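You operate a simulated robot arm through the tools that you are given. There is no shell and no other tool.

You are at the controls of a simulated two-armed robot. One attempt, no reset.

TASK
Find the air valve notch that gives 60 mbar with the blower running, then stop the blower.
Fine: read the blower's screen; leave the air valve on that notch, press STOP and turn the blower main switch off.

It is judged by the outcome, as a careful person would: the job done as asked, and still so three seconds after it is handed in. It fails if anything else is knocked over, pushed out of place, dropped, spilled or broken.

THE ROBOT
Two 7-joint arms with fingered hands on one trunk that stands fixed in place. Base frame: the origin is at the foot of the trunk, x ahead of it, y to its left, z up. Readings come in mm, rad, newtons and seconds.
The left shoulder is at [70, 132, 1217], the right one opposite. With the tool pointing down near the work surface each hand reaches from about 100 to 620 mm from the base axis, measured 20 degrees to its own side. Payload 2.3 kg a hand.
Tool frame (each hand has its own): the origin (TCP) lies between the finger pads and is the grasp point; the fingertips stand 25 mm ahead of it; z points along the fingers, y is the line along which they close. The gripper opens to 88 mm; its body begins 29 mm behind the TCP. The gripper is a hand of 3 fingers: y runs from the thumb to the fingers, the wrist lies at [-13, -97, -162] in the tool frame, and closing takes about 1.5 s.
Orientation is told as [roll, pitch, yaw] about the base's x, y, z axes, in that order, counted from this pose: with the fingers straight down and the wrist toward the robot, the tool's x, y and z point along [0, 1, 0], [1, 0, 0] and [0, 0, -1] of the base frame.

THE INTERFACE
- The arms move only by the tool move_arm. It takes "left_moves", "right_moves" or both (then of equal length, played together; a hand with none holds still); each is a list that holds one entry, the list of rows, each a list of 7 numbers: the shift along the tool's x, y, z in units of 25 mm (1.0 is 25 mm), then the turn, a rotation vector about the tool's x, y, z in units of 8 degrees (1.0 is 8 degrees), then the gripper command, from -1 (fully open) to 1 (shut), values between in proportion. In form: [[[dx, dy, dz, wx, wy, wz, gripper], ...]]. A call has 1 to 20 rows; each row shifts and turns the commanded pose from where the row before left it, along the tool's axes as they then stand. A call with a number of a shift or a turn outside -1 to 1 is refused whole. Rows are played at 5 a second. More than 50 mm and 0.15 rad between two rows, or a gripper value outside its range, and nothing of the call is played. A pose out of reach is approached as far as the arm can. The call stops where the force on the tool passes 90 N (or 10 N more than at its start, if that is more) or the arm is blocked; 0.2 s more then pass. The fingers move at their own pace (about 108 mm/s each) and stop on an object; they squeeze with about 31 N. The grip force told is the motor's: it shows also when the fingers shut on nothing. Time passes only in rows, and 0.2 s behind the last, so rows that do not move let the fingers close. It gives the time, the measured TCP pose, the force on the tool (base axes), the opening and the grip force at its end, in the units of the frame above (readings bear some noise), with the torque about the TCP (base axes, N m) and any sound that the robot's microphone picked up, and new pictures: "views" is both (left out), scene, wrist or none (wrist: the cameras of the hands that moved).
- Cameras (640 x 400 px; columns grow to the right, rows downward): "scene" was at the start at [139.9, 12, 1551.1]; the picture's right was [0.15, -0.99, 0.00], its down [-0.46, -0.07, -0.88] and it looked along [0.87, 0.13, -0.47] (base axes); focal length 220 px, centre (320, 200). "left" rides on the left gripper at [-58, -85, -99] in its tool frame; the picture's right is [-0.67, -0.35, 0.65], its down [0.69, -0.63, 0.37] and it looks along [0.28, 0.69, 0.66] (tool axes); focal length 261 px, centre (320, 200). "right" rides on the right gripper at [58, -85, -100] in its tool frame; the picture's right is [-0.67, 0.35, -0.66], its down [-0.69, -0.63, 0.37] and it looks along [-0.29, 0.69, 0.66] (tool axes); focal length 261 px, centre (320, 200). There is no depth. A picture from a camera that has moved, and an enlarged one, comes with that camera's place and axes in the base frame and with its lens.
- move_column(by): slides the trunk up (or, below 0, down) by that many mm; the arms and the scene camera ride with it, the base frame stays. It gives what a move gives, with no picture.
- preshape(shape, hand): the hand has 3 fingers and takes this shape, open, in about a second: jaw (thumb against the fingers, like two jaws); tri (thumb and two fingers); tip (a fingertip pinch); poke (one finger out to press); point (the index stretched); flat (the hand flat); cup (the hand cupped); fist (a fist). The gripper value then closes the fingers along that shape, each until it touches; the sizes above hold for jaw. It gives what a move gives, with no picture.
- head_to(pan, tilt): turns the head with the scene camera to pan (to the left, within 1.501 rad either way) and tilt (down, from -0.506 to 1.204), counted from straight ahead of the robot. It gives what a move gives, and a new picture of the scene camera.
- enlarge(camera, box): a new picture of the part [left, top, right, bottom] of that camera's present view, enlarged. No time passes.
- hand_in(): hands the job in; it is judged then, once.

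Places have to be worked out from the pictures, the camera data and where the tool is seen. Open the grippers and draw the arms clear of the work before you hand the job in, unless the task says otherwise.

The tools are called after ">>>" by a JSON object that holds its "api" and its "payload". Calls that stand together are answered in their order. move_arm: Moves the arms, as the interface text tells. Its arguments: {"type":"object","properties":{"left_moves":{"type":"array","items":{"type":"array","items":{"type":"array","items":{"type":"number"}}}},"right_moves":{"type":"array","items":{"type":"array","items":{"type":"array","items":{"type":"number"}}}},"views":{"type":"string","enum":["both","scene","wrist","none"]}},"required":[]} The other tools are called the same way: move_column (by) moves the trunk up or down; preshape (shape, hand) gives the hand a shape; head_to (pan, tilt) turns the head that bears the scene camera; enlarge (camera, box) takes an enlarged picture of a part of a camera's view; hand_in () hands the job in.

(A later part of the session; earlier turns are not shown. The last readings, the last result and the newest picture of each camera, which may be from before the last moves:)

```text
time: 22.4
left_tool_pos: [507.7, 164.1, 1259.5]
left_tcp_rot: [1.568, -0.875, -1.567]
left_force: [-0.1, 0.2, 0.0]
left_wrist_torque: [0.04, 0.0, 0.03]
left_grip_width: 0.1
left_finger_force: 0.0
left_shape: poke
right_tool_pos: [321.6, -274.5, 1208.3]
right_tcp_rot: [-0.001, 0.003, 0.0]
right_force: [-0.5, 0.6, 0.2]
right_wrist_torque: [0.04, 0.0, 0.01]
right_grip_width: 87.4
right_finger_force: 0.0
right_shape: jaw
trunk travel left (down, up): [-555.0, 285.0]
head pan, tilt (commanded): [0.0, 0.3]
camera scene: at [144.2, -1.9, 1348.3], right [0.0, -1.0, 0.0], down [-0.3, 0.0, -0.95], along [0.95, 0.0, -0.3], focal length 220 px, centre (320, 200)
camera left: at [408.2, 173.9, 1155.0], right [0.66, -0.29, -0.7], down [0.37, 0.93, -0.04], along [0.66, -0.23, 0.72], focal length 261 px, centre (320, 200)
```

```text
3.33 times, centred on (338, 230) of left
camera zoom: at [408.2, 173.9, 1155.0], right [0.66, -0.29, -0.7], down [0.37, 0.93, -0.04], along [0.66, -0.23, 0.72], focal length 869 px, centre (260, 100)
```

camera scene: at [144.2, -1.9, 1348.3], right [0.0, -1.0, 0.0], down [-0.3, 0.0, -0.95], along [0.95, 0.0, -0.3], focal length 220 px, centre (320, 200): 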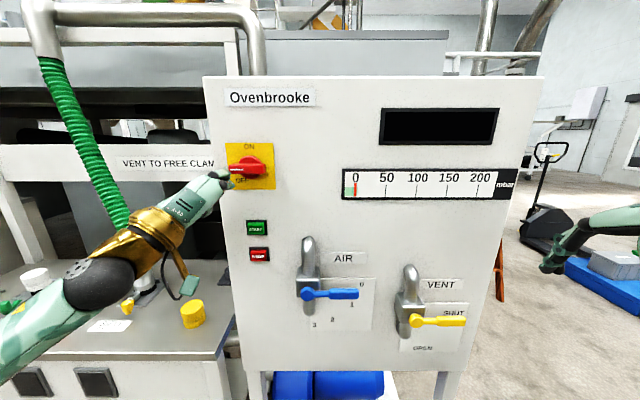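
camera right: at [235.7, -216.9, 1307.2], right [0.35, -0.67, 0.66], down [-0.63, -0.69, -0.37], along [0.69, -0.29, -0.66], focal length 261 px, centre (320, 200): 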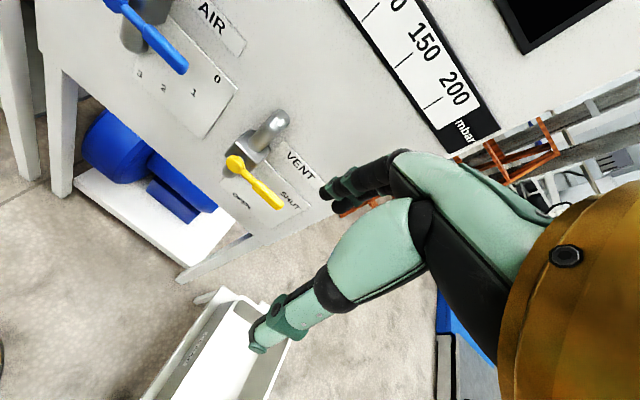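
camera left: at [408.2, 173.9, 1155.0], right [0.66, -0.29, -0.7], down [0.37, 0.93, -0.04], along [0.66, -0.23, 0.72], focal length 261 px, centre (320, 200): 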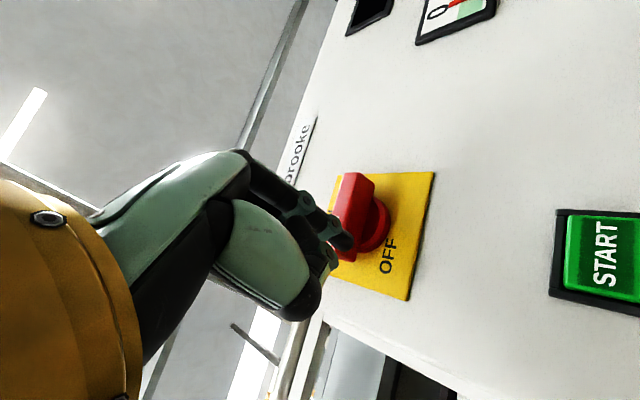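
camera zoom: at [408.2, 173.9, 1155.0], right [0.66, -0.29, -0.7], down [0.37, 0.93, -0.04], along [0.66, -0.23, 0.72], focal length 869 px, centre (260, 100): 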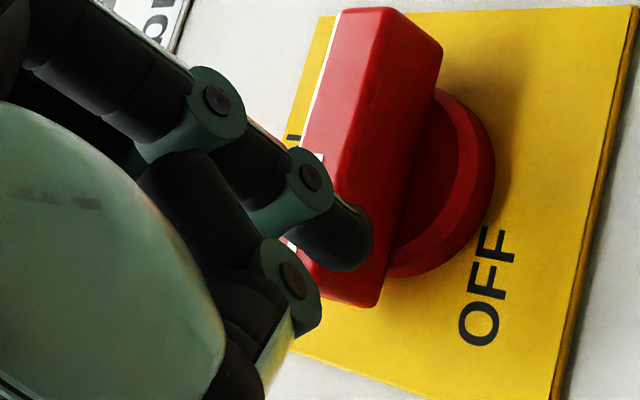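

The curled neighbour knuckle is about as far forward as the index, so it would bump the bar. The open "jaw" thumb is an isolated pusher (88 mm from the fingers), so I back off and switch to jaw to locate the thumb tip.

>>> {"api": "move_arm", "payload": {"left_moves": [[[0, 0, -1, 0, 0, 0, -1], [0, 0, -1, 0, 0, 0, -1]]], "views": "none"}}

>>> {"api": "preshape", "payload": {"hand": "left", "shape": "jaw"}}

>>> {"api": "enlarge", "payload": {"camera": "scene", "box": [150, 110, 310, 210]}}

>>> {"api": "enlarge", "payload": {"camera": "left", "box": [220, 140, 460, 400]}}

```text
time: 22.9
left_tool_pos: [455.1, 164.3, 1258.9]
left_tcp_rot: [1.571, -0.874, -1.572]
left_force: [-0.6, -0.2, -0.4]
left_wrist_torque: [-0.01, -0.01, -0.01]
left_grip_width: 0.0
left_finger_force: 0.2
left_shape: poke
right_tool_pos: [319.1, -273.5, 1208.5]
right_tcp_rot: [0.0, -0.001, 0.0]
right_force: [0.1, 0.3, -0.2]
right_wrist_torque: [0.02, -0.03, -0.04]
right_grip_width: 87.2
right_finger_force: 0.1
right_shape: jaw
trunk travel left (down, up): [-555.0, 285.0]
head pan, tilt (commanded): [0.0, 0.3]
```

```text
time: 23.9
left_tool_pos: [455.2, 163.6, 1259.6]
left_tcp_rot: [1.57, -0.872, -1.571]
left_force: [0.3, 0.2, -0.5]
left_wrist_torque: [0.01, -0.02, 0.0]
left_grip_width: 88.0
left_finger_force: 0.1
left_shape: jaw
right_tool_pos: [319.5, -273.5, 1209.7]
right_tcp_rot: [0.0, 0.0, 0.001]
right_force: [-0.1, -0.7, 0.7]
right_wrist_torque: [-0.02, 0.02, 0.01]
right_grip_width: 87.6
right_finger_force: 0.0
right_shape: jaw
trunk travel left (down, up): [-555.0, 285.0]
head pan, tilt (commanded): [0.0, 0.3]
```

```text
4.00 times, centred on (230, 160) of scene
camera zoom: at [143.1, -1.6, 1348.5], right [0.0, -1.0, 0.0], down [-0.3, 0.0, -0.96], along [0.96, 0.0, -0.3], focal length 881 px, centre (680, 360)
```

zoom: 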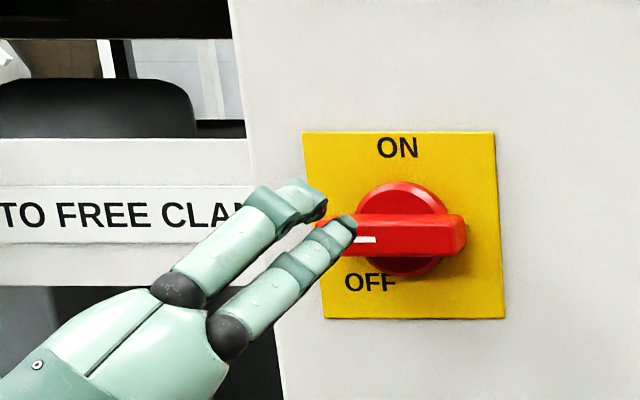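

```text
1.54 times, centred on (340, 270) of left
camera zoom: at [356.6, 173.3, 1155.8], right [0.66, -0.29, -0.7], down [0.37, 0.93, -0.04], along [0.66, -0.23, 0.72], focal length 401 px, centre (289, 92)
```

zoom: 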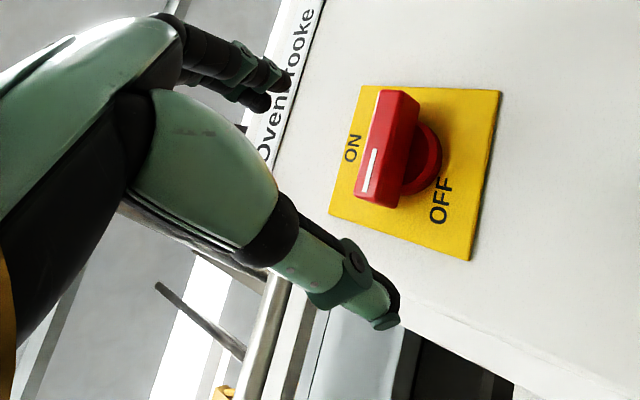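

The thumb tip sits at about tool [0, −52, 25], well isolated. I position the hand so the thumb lies below the bar's left end (thumb centre ≈ (157, 1250)) and advance so its tip reaches x≈555, beside the bar.

>>> {"api": "move_arm", "payload": {"left_moves": [[[-0.21, 0.99, 0, 0, 0, 0, -1], [-0.22, 0.99, 0, 0, 0, 0, -1], [0, 0, 1, 0, 0, 0, -1], [0, 0, 1, 0, 0, 0, -1]]], "views": "both"}}

>>> {"api": "enlarge", "payload": {"camera": "left", "box": [220, 140, 460, 400]}}

>>> {"api": "enlarge", "payload": {"camera": "scene", "box": [180, 110, 340, 210]}}

```text
time: 24.9
left_tool_pos: [507.6, 123.6, 1289.9]
left_tcp_rot: [1.57, -0.874, -1.57]
left_force: [-0.7, 0.7, -0.5]
left_wrist_torque: [-0.01, 0.05, -0.06]
left_grip_width: 88.0
left_finger_force: 0.1
left_shape: jaw
right_tool_pos: [320.2, -274.3, 1207.6]
right_tcp_rot: [0.0, 0.002, 0.0]
right_force: [-0.2, 0.6, 0.6]
right_wrist_torque: [-0.07, 0.01, 0.02]
right_grip_width: 87.8
right_finger_force: 0.0
right_shape: jaw
trunk travel left (down, up): [-555.0, 285.0]
head pan, tilt (commanded): [0.0, 0.3]
camera scene: at [144.1, -2.1, 1348.3], right [0.0, -1.0, 0.0], down [-0.3, 0.0, -0.95], along [0.95, 0.0, -0.3], focal length 220 px, centre (320, 200)
camera left: at [408.0, 133.3, 1186.8], right [0.66, -0.29, -0.7], down [0.37, 0.93, -0.04], along [0.66, -0.23, 0.72], focal length 261 px, centre (320, 200)
```

scene: 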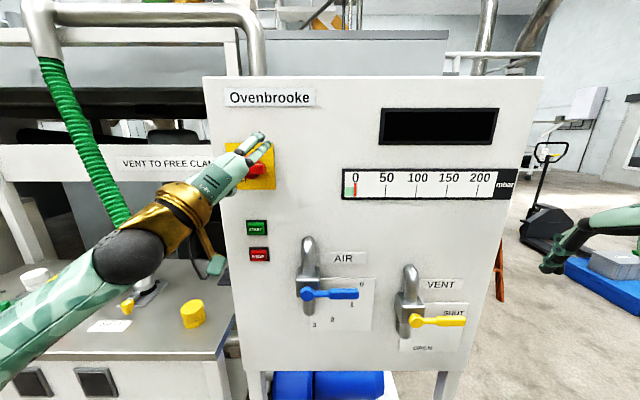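
left: 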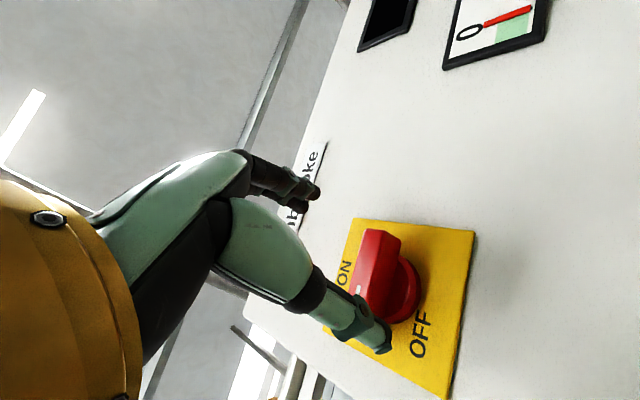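

```text
1.54 times, centred on (340, 270) of left
camera zoom: at [408.0, 133.3, 1186.8], right [0.66, -0.29, -0.7], down [0.37, 0.93, -0.04], along [0.66, -0.23, 0.72], focal length 401 px, centre (289, 92)
```

zoom: 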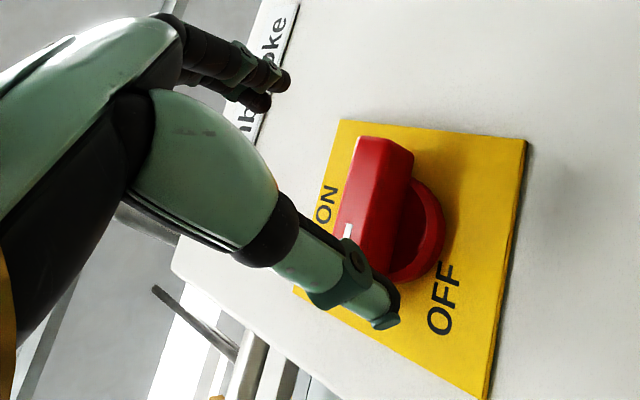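

```text
4.00 times, centred on (260, 160) of scene
camera zoom: at [144.1, -2.1, 1348.3], right [0.0, -1.0, 0.0], down [-0.3, 0.0, -0.95], along [0.95, 0.0, -0.3], focal length 881 px, centre (560, 360)
```

zoom: 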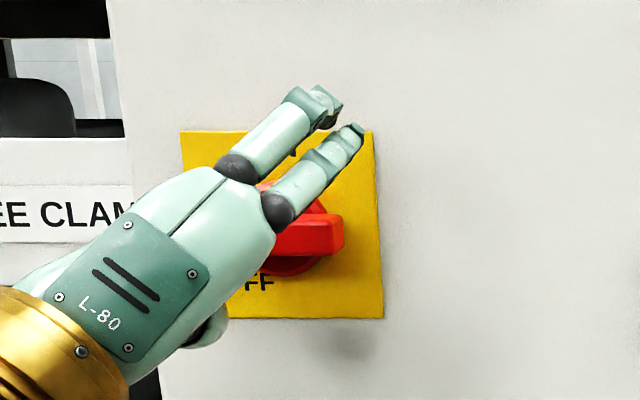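

The thumb is below the bar's left end. I advance so the thumb tip passes alongside the bar, and begin the upward push (stop at first stage to check).

>>> {"api": "move_arm", "payload": {"left_moves": [[[0, 0, 0.9, 0, 0, 0, -1], [0.37, 0.42, 0, 0, 0, 0, -1], [0.26, 0.16, 0, 0, 0, 0, -1], [0.26, 0.16, 0, 0, 0, 0, -1]]], "views": "both"}}

>>> {"api": "enlarge", "payload": {"camera": "left", "box": [220, 140, 460, 400]}}

>>> {"api": "enlarge", "payload": {"camera": "scene", "box": [180, 110, 340, 210]}}

```text
time: 25.9
left_tool_pos: [530.8, 128.9, 1318.1]
left_tcp_rot: [1.569, -0.873, -1.57]
left_force: [0.2, -0.6, -3.5]
left_wrist_torque: [-0.18, 0.07, 0.01]
left_grip_width: 88.0
left_finger_force: 0.1
left_shape: jaw
right_tool_pos: [321.2, -274.2, 1208.2]
right_tcp_rot: [0.0, 0.003, -0.001]
right_force: [-0.3, -0.6, -0.4]
right_wrist_torque: [0.01, -0.04, -0.01]
right_grip_width: 87.6
right_finger_force: 0.0
right_shape: jaw
trunk travel left (down, up): [-555.0, 285.0]
head pan, tilt (commanded): [0.0, 0.3]
camera scene: at [143.9, -2.3, 1348.3], right [0.0, -1.0, 0.0], down [-0.3, 0.0, -0.95], along [0.95, 0.0, -0.3], focal length 220 px, centre (320, 200)
camera left: at [430.8, 138.5, 1215.0], right [0.65, -0.29, -0.7], down [0.37, 0.93, -0.04], along [0.66, -0.23, 0.71], focal length 261 px, centre (320, 200)
```

scene: 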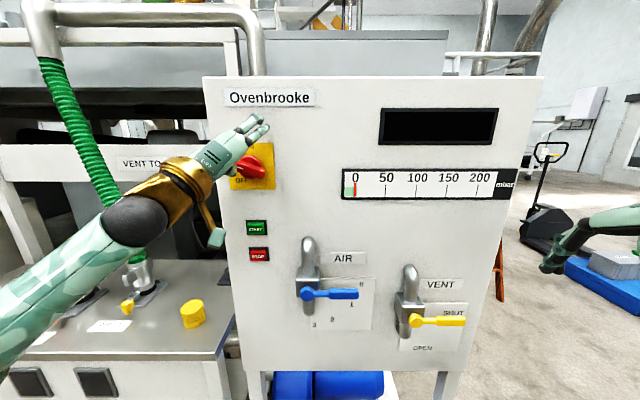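
left: 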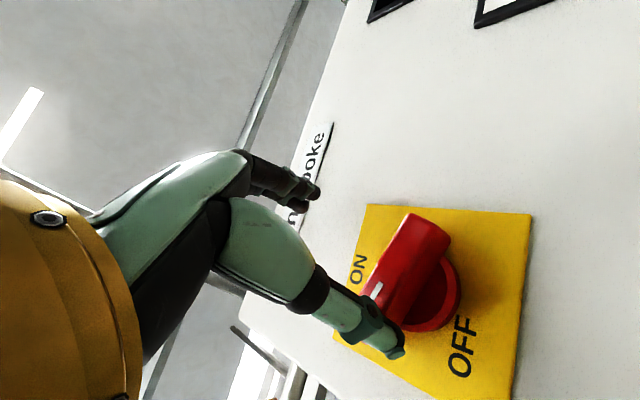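

```text
1.54 times, centred on (340, 270) of left
camera zoom: at [430.8, 138.5, 1215.0], right [0.65, -0.29, -0.7], down [0.37, 0.93, -0.04], along [0.66, -0.23, 0.71], focal length 401 px, centre (289, 92)
```

zoom: 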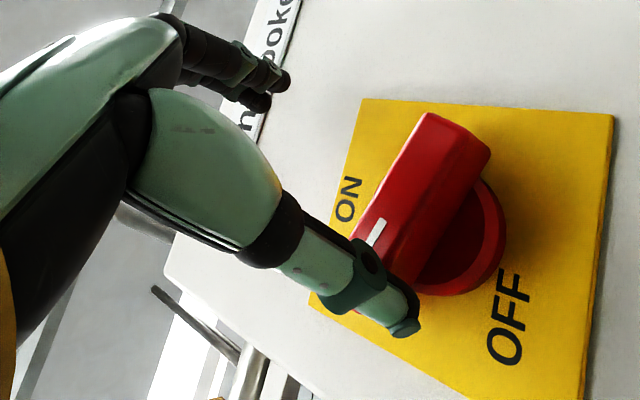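

```text
4.00 times, centred on (260, 160) of scene
camera zoom: at [143.9, -2.3, 1348.3], right [0.0, -1.0, 0.0], down [-0.3, 0.0, -0.95], along [0.95, 0.0, -0.3], focal length 881 px, centre (560, 360)
```

zoom: 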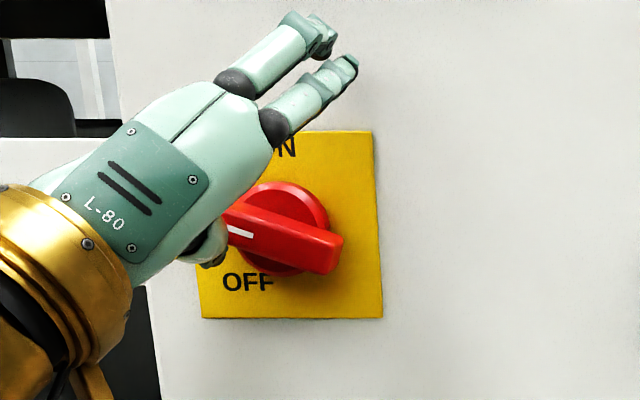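

The switch is turning easily (≈3.5 N). I continue the thumb's arc up and to the right to bring the pointer to ON.

>>> {"api": "move_arm", "payload": {"left_moves": [[[0.32, 0.57, 0, 0, 0, 0, -1], [-0.01, 0.62, 0, 0, 0, 0, -1], [-0.16, 0.2, 0, 0, 0, 0, -1]]], "views": "both"}}

>>> {"api": "enlarge", "payload": {"camera": "left", "box": [220, 140, 460, 400]}}

>>> {"api": "enlarge", "payload": {"camera": "scene", "box": [180, 110, 340, 210]}}

```text
time: 26.6
left_tool_pos: [528.1, 113.7, 1349.1]
left_tcp_rot: [1.57, -0.878, -1.569]
left_force: [-0.6, 3.2, 0.2]
left_wrist_torque: [0.07, 0.03, 0.07]
left_grip_width: 87.7
left_finger_force: 0.1
left_shape: jaw
right_tool_pos: [320.0, -270.2, 1210.3]
right_tcp_rot: [-0.002, 0.001, 0.001]
right_force: [0.1, 0.0, 0.1]
right_wrist_torque: [0.0, -0.02, -0.03]
right_grip_width: 87.5
right_finger_force: 0.0
right_shape: jaw
trunk travel left (down, up): [-555.0, 285.0]
head pan, tilt (commanded): [0.0, 0.3]
camera scene: at [142.9, 1.0, 1348.5], right [0.0, -1.0, 0.0], down [-0.3, 0.0, -0.96], along [0.96, 0.0, -0.3], focal length 220 px, centre (320, 200)
camera left: at [430.0, 122.9, 1244.3], right [0.66, -0.29, -0.7], down [0.36, 0.93, -0.05], along [0.66, -0.22, 0.72], focal length 261 px, centre (320, 200)
```

scene: 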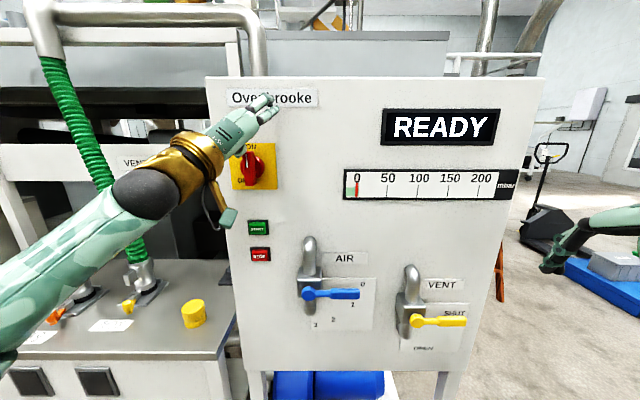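
left: 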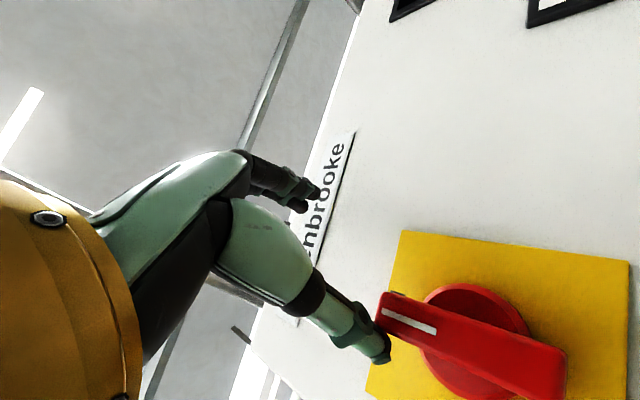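

```text
1.54 times, centred on (340, 270) of left
camera zoom: at [430.0, 122.9, 1244.3], right [0.66, -0.29, -0.7], down [0.36, 0.93, -0.05], along [0.66, -0.22, 0.72], focal length 401 px, centre (289, 92)
```

zoom: 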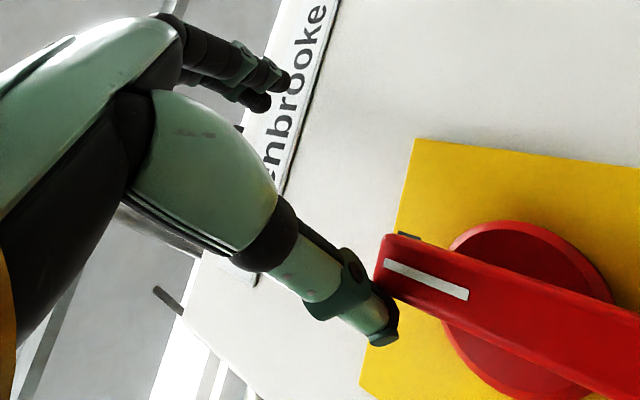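

```text
4.00 times, centred on (260, 160) of scene
camera zoom: at [142.9, 1.0, 1348.5], right [0.0, -1.0, 0.0], down [-0.3, 0.0, -0.96], along [0.96, 0.0, -0.3], focal length 881 px, centre (560, 360)
```

zoom: 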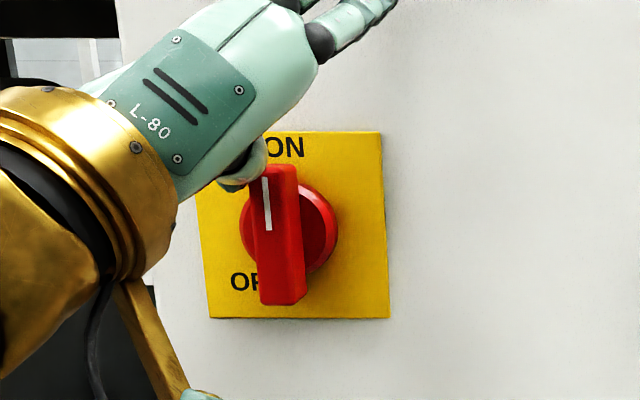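

The switch is ON and the screen reads READY. I ease the thumb off, back away, and lower the hand so the thumb is in front of START (y≈134, z≈1151).

>>> {"api": "move_arm", "payload": {"left_moves": [[[0.18, -0.15, 0, 0, 0, 0, -1], [0, 0, -1, 0, 0, 0, -1], [0, 0, -1, 0, 0, 0, -1], [0, 0, -0.8, 0, 0, 0, -1], [-0.8, -0.7, 0, 0, 0, 0, -1], [-0.8, -0.7, 0, 0, 0, 0, -1], [-0.8, -0.7, 0, 0, 0, 0, -1], [-0.8, -0.7, 0, 0, 0, 0, -1], [-0.8, -0.7, 0, 0, 0, 0, -1], [-0.77, -0.7, 0, 0, 0, 0, -1]]], "views": "both"}}

```text
time: 28.9
left_tool_pos: [458.3, 91.6, 1190.7]
left_tcp_rot: [1.566, -0.871, -1.571]
left_force: [-0.6, -0.6, -0.1]
left_wrist_torque: [-0.02, 0.02, 0.02]
left_grip_width: 87.8
left_finger_force: 0.0
left_shape: jaw
right_tool_pos: [320.9, -274.5, 1209.0]
right_tcp_rot: [-0.001, 0.0, 0.002]
right_force: [0.2, 0.0, 0.3]
right_wrist_torque: [0.0, -0.01, 0.05]
right_grip_width: 87.8
right_finger_force: 0.1
right_shape: jaw
trunk travel left (down, up): [-555.0, 285.0]
head pan, tilt (commanded): [0.0, 0.3]
camera scene: at [143.7, -2.1, 1348.4], right [0.0, -1.0, 0.0], down [-0.3, 0.0, -0.96], along [0.96, 0.0, -0.3], focal length 220 px, centre (320, 200)
camera left: at [359.7, 102.1, 1086.9], right [0.65, -0.29, -0.7], down [0.37, 0.93, -0.04], along [0.66, -0.23, 0.71], focal length 261 px, centre (320, 200)
```

scene: 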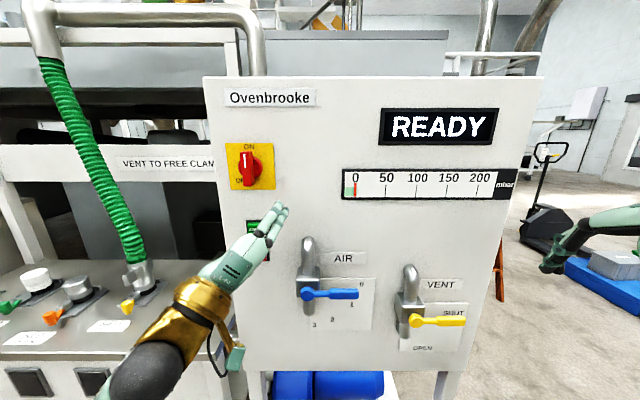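
left: 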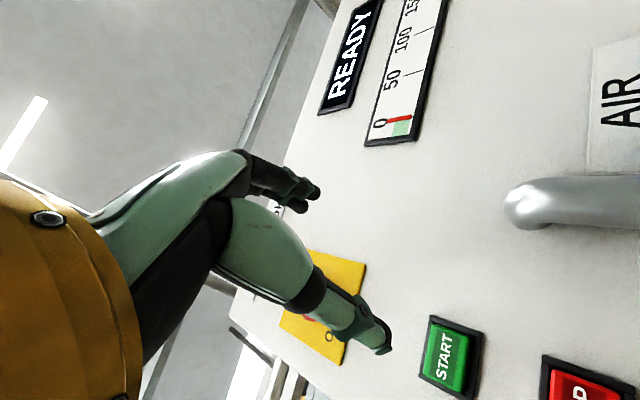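

The thumb is ~9 mm right of START's centre; I correct and advance until its tip is ~15 mm short of the button.

>>> {"api": "move_arm", "payload": {"left_moves": [[[0.26, -0.22, 0.6, 0, 0, 0, -1], [0, 0, 1, 0, 0, 0, -1], [0, 0, 0.9, 0, 0, 0, -1]]], "views": "wrist"}}

>>> {"api": "enlarge", "payload": {"camera": "left", "box": [280, 200, 480, 400]}}

>>> {"api": "enlarge", "payload": {"camera": "scene", "box": [200, 190, 328, 290]}}

```text
time: 29.6
left_tool_pos: [522.3, 99.8, 1191.0]
left_tcp_rot: [1.571, -0.875, -1.571]
left_force: [0.1, -0.4, 0.1]
left_wrist_torque: [0.0, 0.0, 0.02]
left_grip_width: 87.9
left_finger_force: 0.0
left_shape: jaw
right_tool_pos: [320.8, -273.7, 1207.5]
right_tcp_rot: [0.001, 0.0, 0.0]
right_force: [1.3, -0.2, 0.8]
right_wrist_torque: [0.0, 0.02, 0.01]
right_grip_width: 87.8
right_finger_force: 0.1
right_shape: jaw
trunk travel left (down, up): [-555.0, 285.0]
head pan, tilt (commanded): [0.0, 0.3]
camera left: at [423.5, 109.7, 1086.6], right [0.66, -0.29, -0.7], down [0.37, 0.93, -0.04], along [0.66, -0.23, 0.72], focal length 261 px, centre (320, 200)
```

left: 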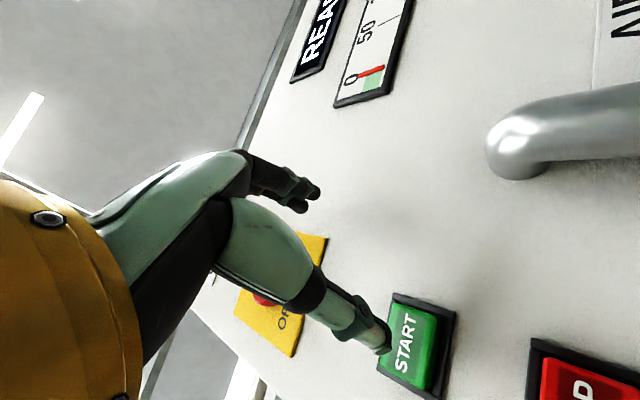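

```text
2.00 times, centred on (380, 300) of left
camera zoom: at [423.5, 109.7, 1086.6], right [0.66, -0.29, -0.7], down [0.37, 0.93, -0.04], along [0.66, -0.23, 0.72], focal length 521 px, centre (200, 0)
```

zoom: 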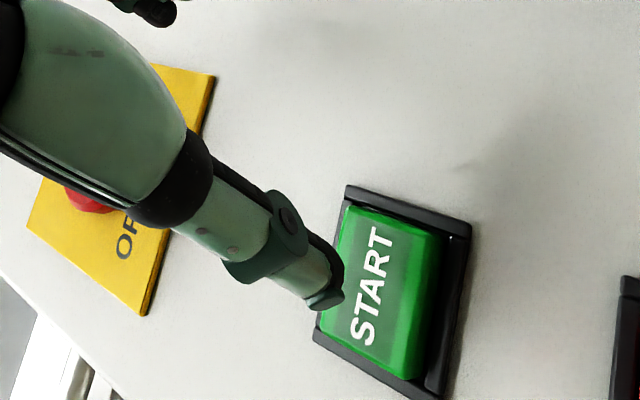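

```text
4.00 times, centred on (264, 240) of scene
camera zoom: at [143.6, -1.9, 1348.4], right [0.0, -1.0, 0.0], down [-0.3, 0.0, -0.96], along [0.96, 0.0, -0.3], focal length 881 px, centre (544, 40)
```

zoom: 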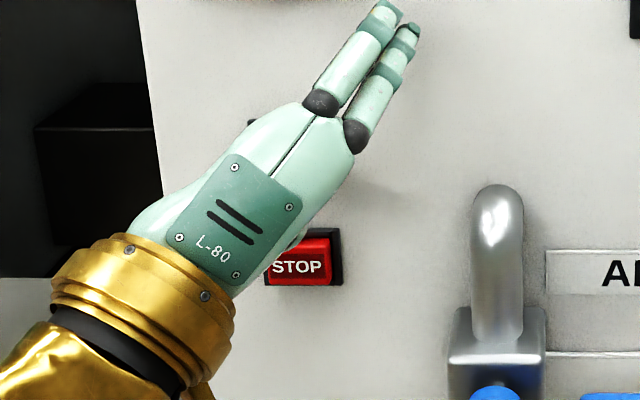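

The thumb is lined up with START. I press forward in small steps and watch force and sound.

>>> {"api": "move_arm", "payload": {"left_moves": [[[0, 0, 0.35, 0, 0, 0, -1], [0, 0, 0.3, 0, 0, 0, -1], [0, 0, 0.1, 0, 0, 0, -1]]], "views": "both"}}

```text
time: 30.4
left_tool_pos: [541.2, 100.2, 1189.9]
left_tcp_rot: [1.57, -0.875, -1.571]
left_force: [-0.1, -0.3, -0.3]
left_wrist_torque: [0.0, -0.01, -0.05]
left_grip_width: 88.2
left_finger_force: 0.1
left_shape: jaw
right_tool_pos: [319.6, -273.6, 1208.6]
right_tcp_rot: [0.0, -0.002, 0.0]
right_force: [-1.1, 0.0, -0.1]
right_wrist_torque: [-0.01, 0.01, -0.03]
right_grip_width: 87.5
right_finger_force: 0.1
right_shape: jaw
trunk travel left (down, up): [-555.0, 285.0]
head pan, tilt (commanded): [0.0, 0.3]
camera scene: at [143.1, -1.7, 1348.5], right [0.0, -1.0, 0.0], down [-0.3, 0.0, -0.96], along [0.96, 0.0, -0.3], focal length 220 px, centre (320, 200)
camera left: at [441.9, 110.0, 1087.2], right [0.66, -0.29, -0.7], down [0.37, 0.93, -0.04], along [0.66, -0.23, 0.72], focal length 261 px, centre (320, 200)
```

scene: 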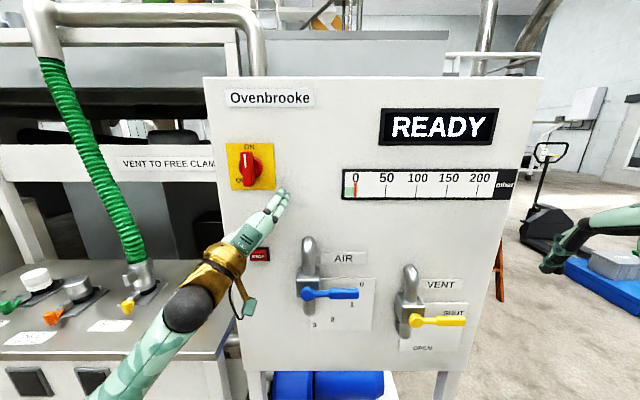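
left: 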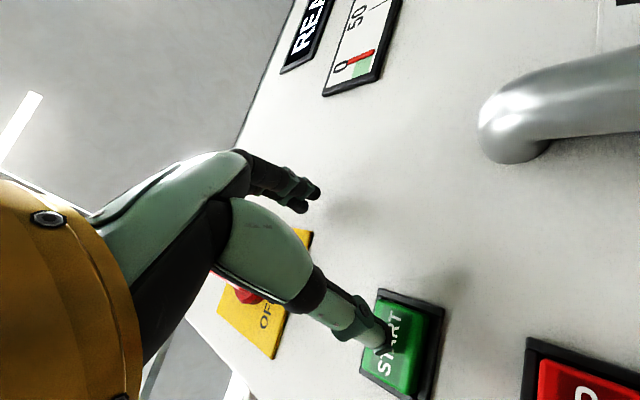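

No contact yet. I continue in finer steps.

>>> {"api": "move_arm", "payload": {"left_moves": [[[0, 0, 0.15, 0, 0, 0, -1], [0, 0, 0.15, 0, 0, 0, -1], [0, 0, 0.1, 0, 0, 0, -1]]], "views": "both"}}

```text
time: 31.2
left_tool_pos: [549.1, 100.0, 1192.8]
left_tcp_rot: [1.575, -0.875, -1.573]
left_force: [-2.7, -1.0, -0.1]
left_wrist_torque: [-0.02, 0.14, 0.11]
left_grip_width: 87.8
left_finger_force: 0.1
left_shape: jaw
right_tool_pos: [319.0, -274.6, 1209.8]
right_tcp_rot: [-0.001, -0.001, 0.001]
right_force: [1.1, 0.5, -0.5]
right_wrist_torque: [0.01, -0.01, -0.02]
right_grip_width: 87.6
right_finger_force: 0.1
right_shape: jaw
trunk travel left (down, up): [-555.0, 285.0]
head pan, tilt (commanded): [0.0, 0.3]
heard: click
camera scene: at [141.2, -1.9, 1348.7], right [0.0, -1.0, 0.0], down [-0.29, 0.0, -0.96], along [0.96, 0.0, -0.29], focal length 220 px, centre (320, 200)
camera left: at [450.3, 109.8, 1088.2], right [0.66, -0.29, -0.7], down [0.37, 0.93, -0.04], along [0.66, -0.23, 0.72], focal length 261 px, centre (320, 200)
```

scene: 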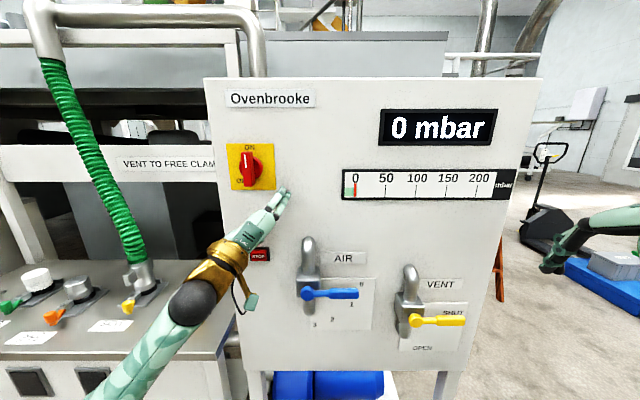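
left: 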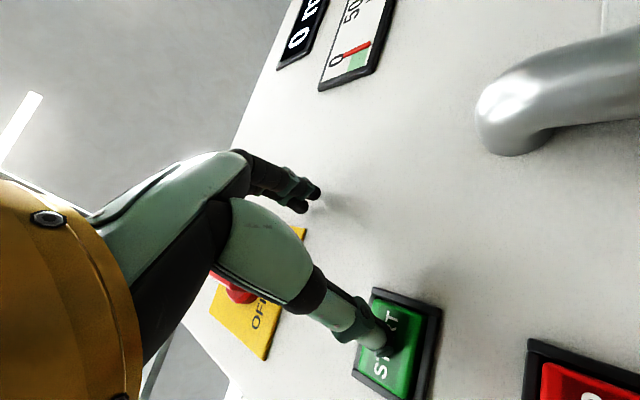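

A click sounded and the screen now reads "0 mbar", so the blower runs with the valve at notch 0. I back off and carry the thumb over to above the AIR lever (thumb centre ≈ y −46, z 1067), staying well in front.

>>> {"api": "move_arm", "payload": {"left_moves": [[[0, 0, -1, 0, 0, 0, -1], [0, 0, -1, 0, 0, 0, -1], [0, 0, -1, 0, 0, 0, -1], [0, 0, -1, 0, 0, 0, -1], [-0.96, 0.257, 0, 0, 0, 0, -1], [-0.96, 0.257, 0, 0, 0, 0, -1], [-0.96, 0.257, 0, 0, 0, 0, -1], [-0.96, 0.257, 0, 0, 0, 0, -1], [-0.96, 0.257, 0, 0, 0, 0, -1], [-0.96, 0.257, 0, 0, 0, 0, -1], [-0.96, 0.257, 0, 0, 0, 0, -1], [-0.96, 0.257, 0, 0, 0, 0, -1]]], "views": "both"}}

```text
time: 33.9
left_tool_pos: [446.9, 91.4, 1190.3]
left_tcp_rot: [1.568, -0.873, -1.572]
left_force: [0.4, 0.3, -0.4]
left_wrist_torque: [0.0, -0.01, 0.0]
left_grip_width: 87.9
left_finger_force: 0.0
left_shape: jaw
left hand out of reach, approached as far as the arm can: row 5, 6, 7, 8, 9, 10, 11, 12
right_tool_pos: [320.5, -274.9, 1208.9]
right_tcp_rot: [-0.001, -0.002, 0.002]
right_force: [-0.2, -0.3, -0.3]
right_wrist_torque: [0.0, 0.0, -0.02]
right_grip_width: 87.6
right_finger_force: 0.0
right_shape: jaw
trunk travel left (down, up): [-555.0, 285.0]
head pan, tilt (commanded): [0.0, 0.3]
camera scene: at [143.1, -1.7, 1348.5], right [0.0, -1.0, 0.0], down [-0.3, 0.0, -0.96], along [0.96, 0.0, -0.3], focal length 220 px, centre (320, 200)
camera left: at [346.1, 102.5, 1085.9], right [0.65, -0.29, -0.7], down [0.37, 0.93, -0.04], along [0.66, -0.23, 0.71], focal length 261 px, centre (320, 200)
```

scene: 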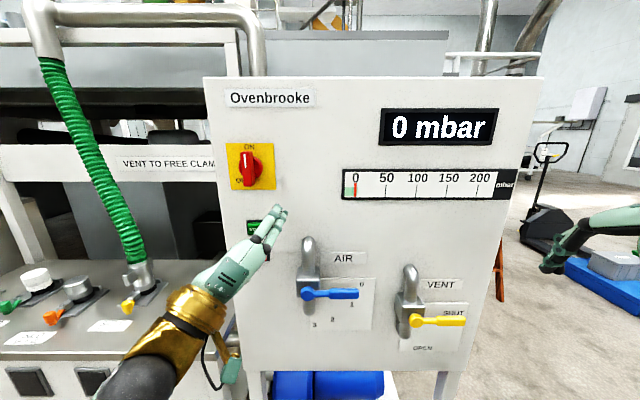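
left: 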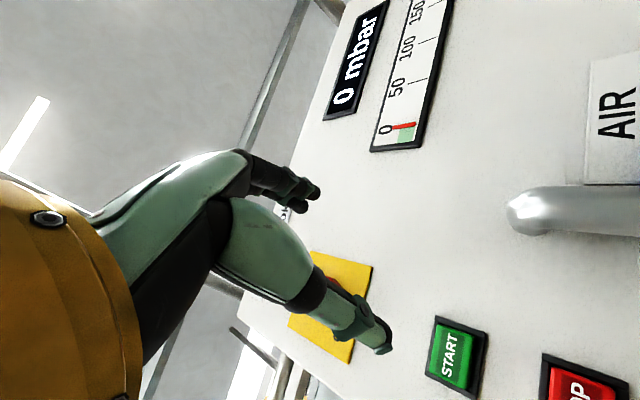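

The left wrist cannot go farther right in this pose, so the right hand will work the lever. I park the left hand a bit left, and bring the right hand down (away from its stretched pose) in free space.

>>> {"api": "move_arm", "payload": {"left_moves": [[[0.8, -0.2, 0, 0, 0, 0, -1], [0.8, -0.2, 0, 0, 0, 0, -1], [0.8, -0.2, 0, 0, 0, 0, -1], [0.8, -0.2, 0, 0, 0, 0, -1], [0, 0, 0, 0, 0, 0, -1], [0, 0, 0, 0, 0, 0, -1]]], "right_moves": [[[0, 0, 1, 0, 0, 0, -1], [0, 0, 1, 0, 0, 0, -1], [0, 0, 1, 0, 0, 0, -1], [0, 0, 1, 0, 0, 0, -1], [0, 0, 1, 0, 0, 0, -1], [0, 0, 1, 0, 0, 0, -1]]], "views": "both"}}

```text
time: 35.2
left_tool_pos: [447.2, 165.4, 1224.7]
left_tcp_rot: [1.57, -0.875, -1.571]
left_force: [0.0, -0.3, -0.3]
left_wrist_torque: [0.0, 0.0, -0.02]
left_grip_width: 87.8
left_finger_force: 0.0
left_shape: jaw
right_tool_pos: [319.3, -274.9, 1057.1]
right_tcp_rot: [0.002, -0.001, 0.001]
right_force: [0.0, 0.2, 0.0]
right_wrist_torque: [-0.05, 0.0, 0.0]
right_grip_width: 87.4
right_finger_force: 0.1
right_shape: jaw
trunk travel left (down, up): [-555.0, 285.0]
head pan, tilt (commanded): [0.0, 0.3]
camera scene: at [143.1, -2.1, 1348.5], right [0.0, -1.0, 0.0], down [-0.3, 0.0, -0.96], along [0.96, 0.0, -0.3], focal length 220 px, centre (320, 200)
camera right: at [235.1, -217.5, 1155.4], right [0.35, -0.67, 0.65], down [-0.63, -0.68, -0.37], along [0.69, -0.28, -0.66], focal length 261 px, centre (320, 200)
camera left: at [347.0, 176.1, 1121.0], right [0.66, -0.29, -0.7], down [0.37, 0.93, -0.04], along [0.66, -0.23, 0.72], focal length 261 px, centre (320, 200)
```

scene: 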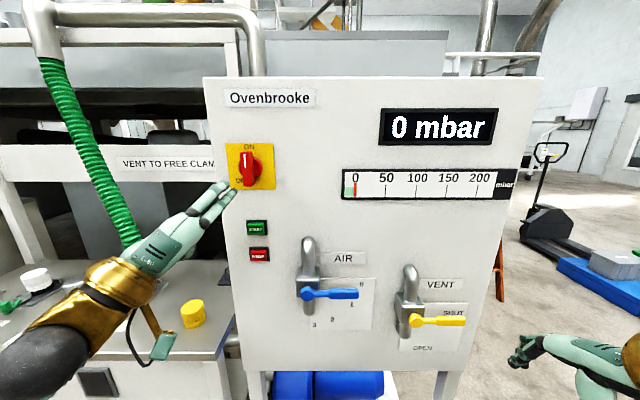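
right: 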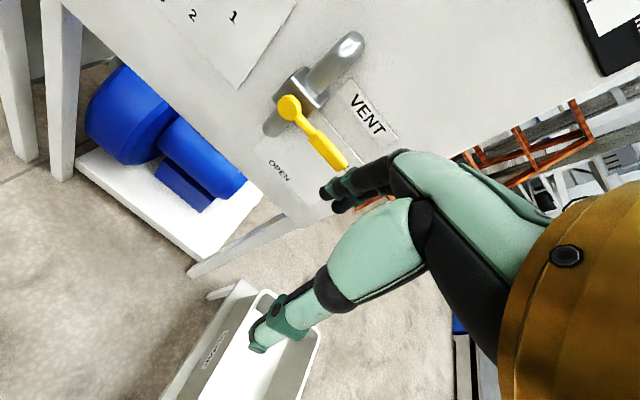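
left: 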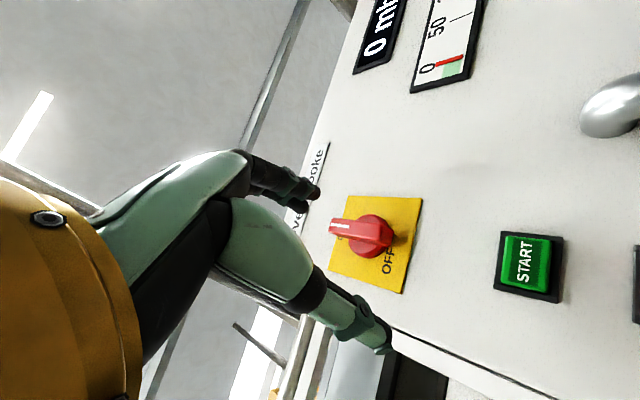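

The right arm is now well bent. I tilt the right hand's fingers about 48° up toward the panel, then see how it reaches.

>>> {"api": "move_arm", "payload": {"right_moves": [[[0, 0, 0, -1, 0, 0, -1], [0, 0, 0, -1, 0, 0, -1], [0, 0, 0, -1, 0, 0, -1], [0, 0, 0, -1, 0, 0, -1], [0, 0, 0, -1, 0, 0, -1], [0, 0, 0, -1, 0, 0, -1]]], "views": "both"}}

```text
time: 36.6
left_tool_pos: [447.6, 165.7, 1223.0]
left_tcp_rot: [1.57, -0.875, -1.571]
left_force: [0.4, -0.7, -0.1]
left_wrist_torque: [0.01, 0.03, 0.01]
left_grip_width: 87.9
left_finger_force: 0.1
left_shape: jaw
right_tool_pos: [330.7, -290.9, 1077.1]
right_tcp_rot: [0.0, -0.838, 0.0]
right_force: [0.4, -0.1, -0.3]
right_wrist_torque: [0.0, -0.01, 0.02]
right_grip_width: 87.4
right_finger_force: 0.1
right_shape: jaw
right hand out of reach, approached as far as the arm can: row 5, 6
trunk travel left (down, up): [-555.0, 285.0]
head pan, tilt (commanded): [0.0, 0.3]
camera scene: at [143.1, -2.2, 1348.5], right [0.0, -1.0, 0.0], down [-0.3, 0.0, -0.96], along [0.96, 0.0, -0.3], focal length 220 px, centre (320, 200)
camera right: at [200.2, -234.6, 1077.8], right [-0.25, -0.67, 0.7], down [-0.15, -0.69, -0.71], along [0.96, -0.28, 0.07], focal length 261 px, centre (320, 200)
```

scene: 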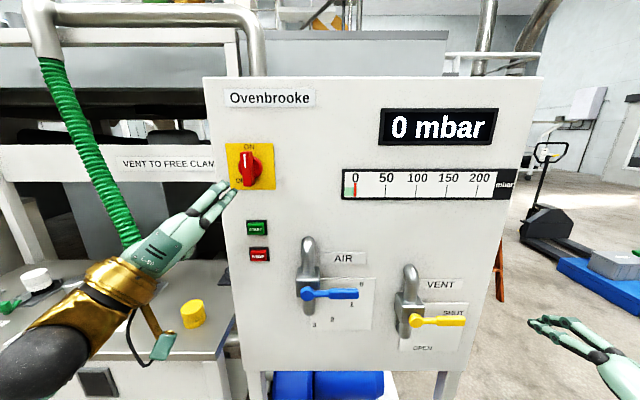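
right: 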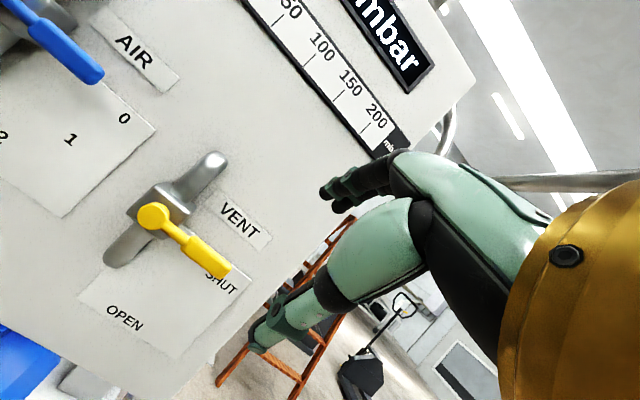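

The right hand is too close to its shoulder for that tilt; I move it forward and left to about (430, −130, 1090), still clear of the valves.

>>> {"api": "move_arm", "payload": {"right_moves": [[[0.9, 0.44, 0.38, 0, 0, 0, -1], [0.9, 0.44, 0.38, 0, 0, 0, -1], [0.9, 0.44, 0.38, 0, 0, 0, -1], [0.9, 0.44, 0.38, 0, 0, 0, -1], [0.9, 0.44, 0.38, 0, 0, 0, -1], [0.9, 0.44, 0.38, 0, 0, 0, -1], [0.9, 0.44, 0.38, 0, 0, 0, -1]]], "views": "both"}}

```text
time: 38.2
left_tool_pos: [447.5, 168.0, 1224.4]
left_tcp_rot: [1.569, -0.876, -1.569]
left_force: [0.0, 0.7, 0.0]
left_wrist_torque: [-0.02, -0.02, 0.02]
left_grip_width: 87.8
left_finger_force: 0.1
left_shape: jaw
right_tool_pos: [436.0, -134.7, 1091.8]
right_tcp_rot: [-0.002, -0.839, 0.002]
right_force: [-0.2, 0.1, -1.3]
right_wrist_torque: [0.0, -0.03, -0.02]
right_grip_width: 87.7
right_finger_force: 0.0
right_shape: jaw
right hand out of reach, approached as far as the arm can: row 1
trunk travel left (down, up): [-555.0, 285.0]
head pan, tilt (commanded): [0.0, 0.3]
camera scene: at [143.6, 0.0, 1348.4], right [0.0, -1.0, 0.0], down [-0.3, 0.0, -0.96], along [0.96, 0.0, -0.3], focal length 220 px, centre (320, 200)
camera right: at [304.7, -77.2, 1094.4], right [-0.25, -0.67, 0.7], down [-0.15, -0.69, -0.71], along [0.96, -0.29, 0.07], focal length 261 px, centre (320, 200)
```

scene: 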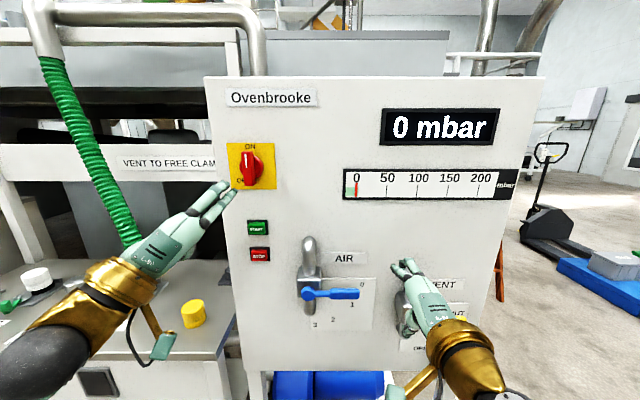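
right: 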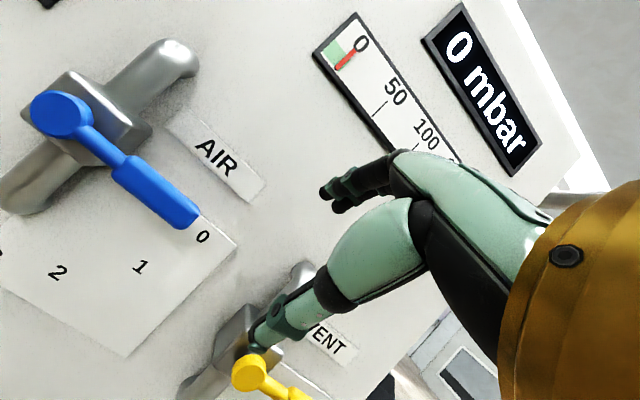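

The right hand is reachable here and its camera sees the AIR lever well. I shift it left over the lever and lower it in front, keeping fingertips short of the lever plane.

>>> {"api": "move_arm", "payload": {"right_moves": [[[0.85, 0, 0, 0, 0, 0, -1], [0.85, 0, 0, 0, 0, 0, -1], [0.85, 0, 0, 0, 0, 0, -1], [0.85, 0, 0, 0, 0, 0, -1], [0, -0.4, 0.35, 0, 0, 0, -1]]], "views": "both"}}

```text
time: 39.5
left_tool_pos: [445.8, 166.4, 1225.2]
left_tcp_rot: [1.571, -0.874, -1.57]
left_force: [0.0, 0.2, 0.5]
left_wrist_torque: [0.03, -0.04, 0.0]
left_grip_width: 87.8
left_finger_force: 0.0
left_shape: jaw
right_tool_pos: [432.5, -52.4, 1078.7]
right_tcp_rot: [0.003, -0.839, -0.001]
right_force: [0.3, 0.5, -0.3]
right_wrist_torque: [0.02, 0.01, -0.01]
right_grip_width: 87.4
right_finger_force: 0.1
right_shape: jaw
trunk travel left (down, up): [-555.0, 285.0]
head pan, tilt (commanded): [0.0, 0.3]
camera scene: at [143.3, -1.9, 1348.4], right [0.0, -1.0, 0.0], down [-0.3, 0.0, -0.96], along [0.96, 0.0, -0.3], focal length 220 px, centre (320, 200)
camera right: at [304.1, 5.1, 1080.6], right [-0.25, -0.67, 0.7], down [-0.15, -0.68, -0.71], along [0.96, -0.29, 0.07], focal length 261 px, centre (320, 200)
```

scene: 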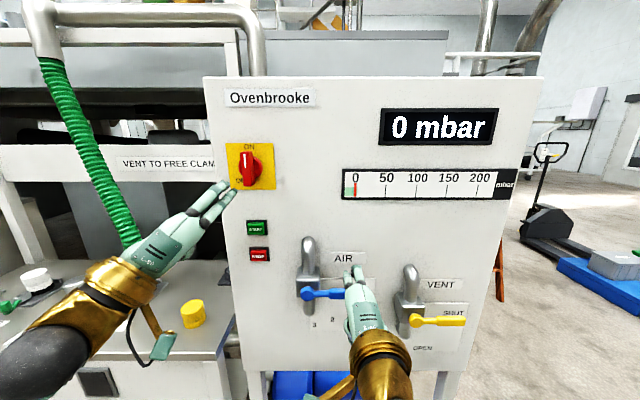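
right: 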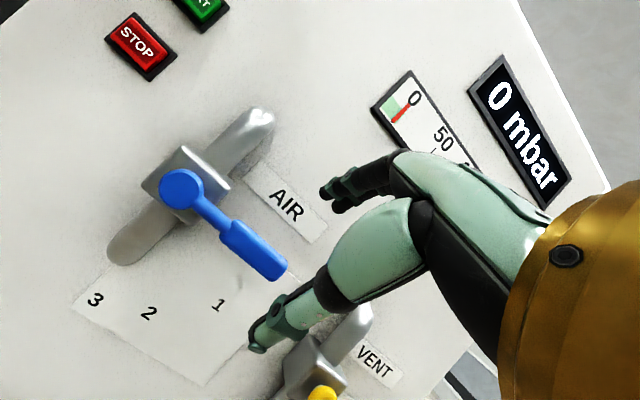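

The fingertip geometry matches my estimates (index tip ≈ (486, −43, 1101)). I lower and then advance the fingers to sit above the lever handle.

>>> {"api": "move_arm", "payload": {"right_moves": [[[0, -0.53, 0.48, 0, 0, 0, -1], [0, -0.53, 0.48, 0, 0, 0, -1], [0, 0.59, 0.65, 0, 0, 0, -1], [0, 0.59, 0.65, 0, 0, 0, -1]]], "views": "both"}}

>>> {"api": "enlarge", "payload": {"camera": "right", "box": [140, 100, 400, 320]}}

```text
time: 40.5
left_tool_pos: [447.1, 166.5, 1224.7]
left_tcp_rot: [1.568, -0.874, -1.567]
left_force: [-0.3, 0.3, 0.2]
left_wrist_torque: [0.03, -0.05, -0.01]
left_grip_width: 88.0
left_finger_force: 0.1
left_shape: jaw
right_tool_pos: [478.5, -50.8, 1041.7]
right_tcp_rot: [0.0, -0.839, -0.001]
right_force: [0.2, 0.1, -0.1]
right_wrist_torque: [0.01, 0.0, -0.03]
right_grip_width: 87.9
right_finger_force: 0.0
right_shape: jaw
trunk travel left (down, up): [-555.0, 285.0]
head pan, tilt (commanded): [0.0, 0.3]
camera scene: at [143.9, -1.3, 1348.4], right [0.0, -1.0, 0.0], down [-0.3, 0.0, -0.95], along [0.95, 0.0, -0.3], focal length 220 px, centre (320, 200)
camera right: at [347.7, 6.2, 1044.8], right [-0.25, -0.67, 0.7], down [-0.15, -0.69, -0.71], along [0.96, -0.29, 0.07], focal length 261 px, centre (320, 200)
```

scene: 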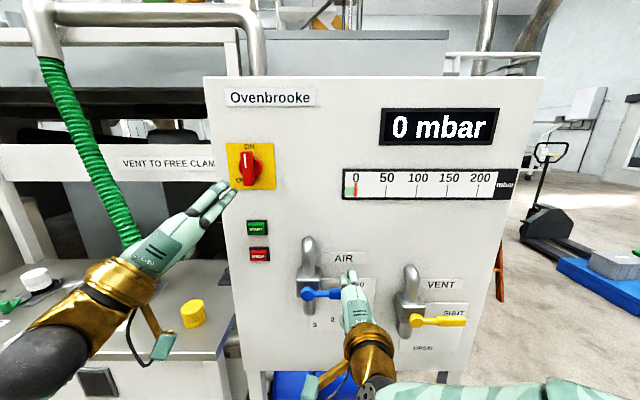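
right: 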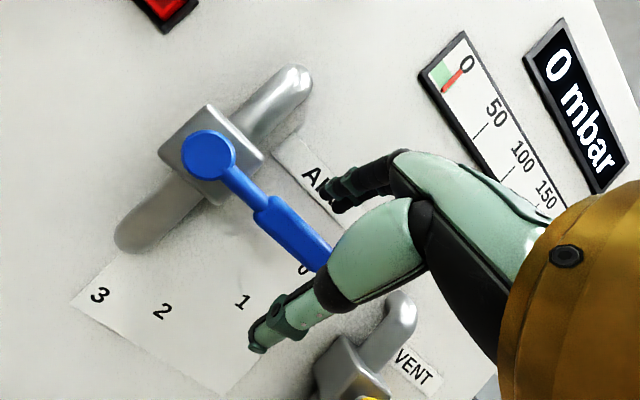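

```text
1.82 times, centred on (270, 210) of right
camera zoom: at [347.7, 6.2, 1044.8], right [-0.25, -0.67, 0.7], down [-0.15, -0.69, -0.71], along [0.96, -0.29, 0.07], focal length 474 px, centre (411, 182)
```

zoom: 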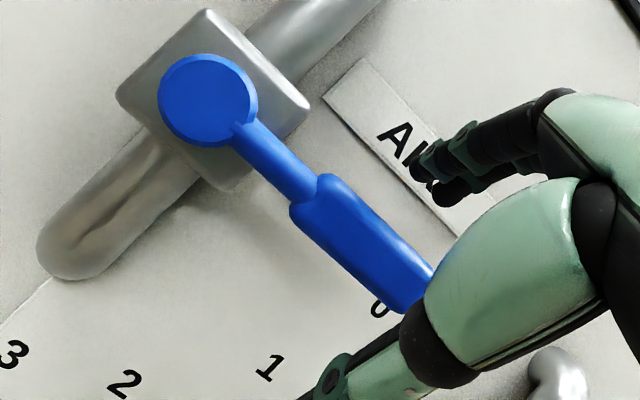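

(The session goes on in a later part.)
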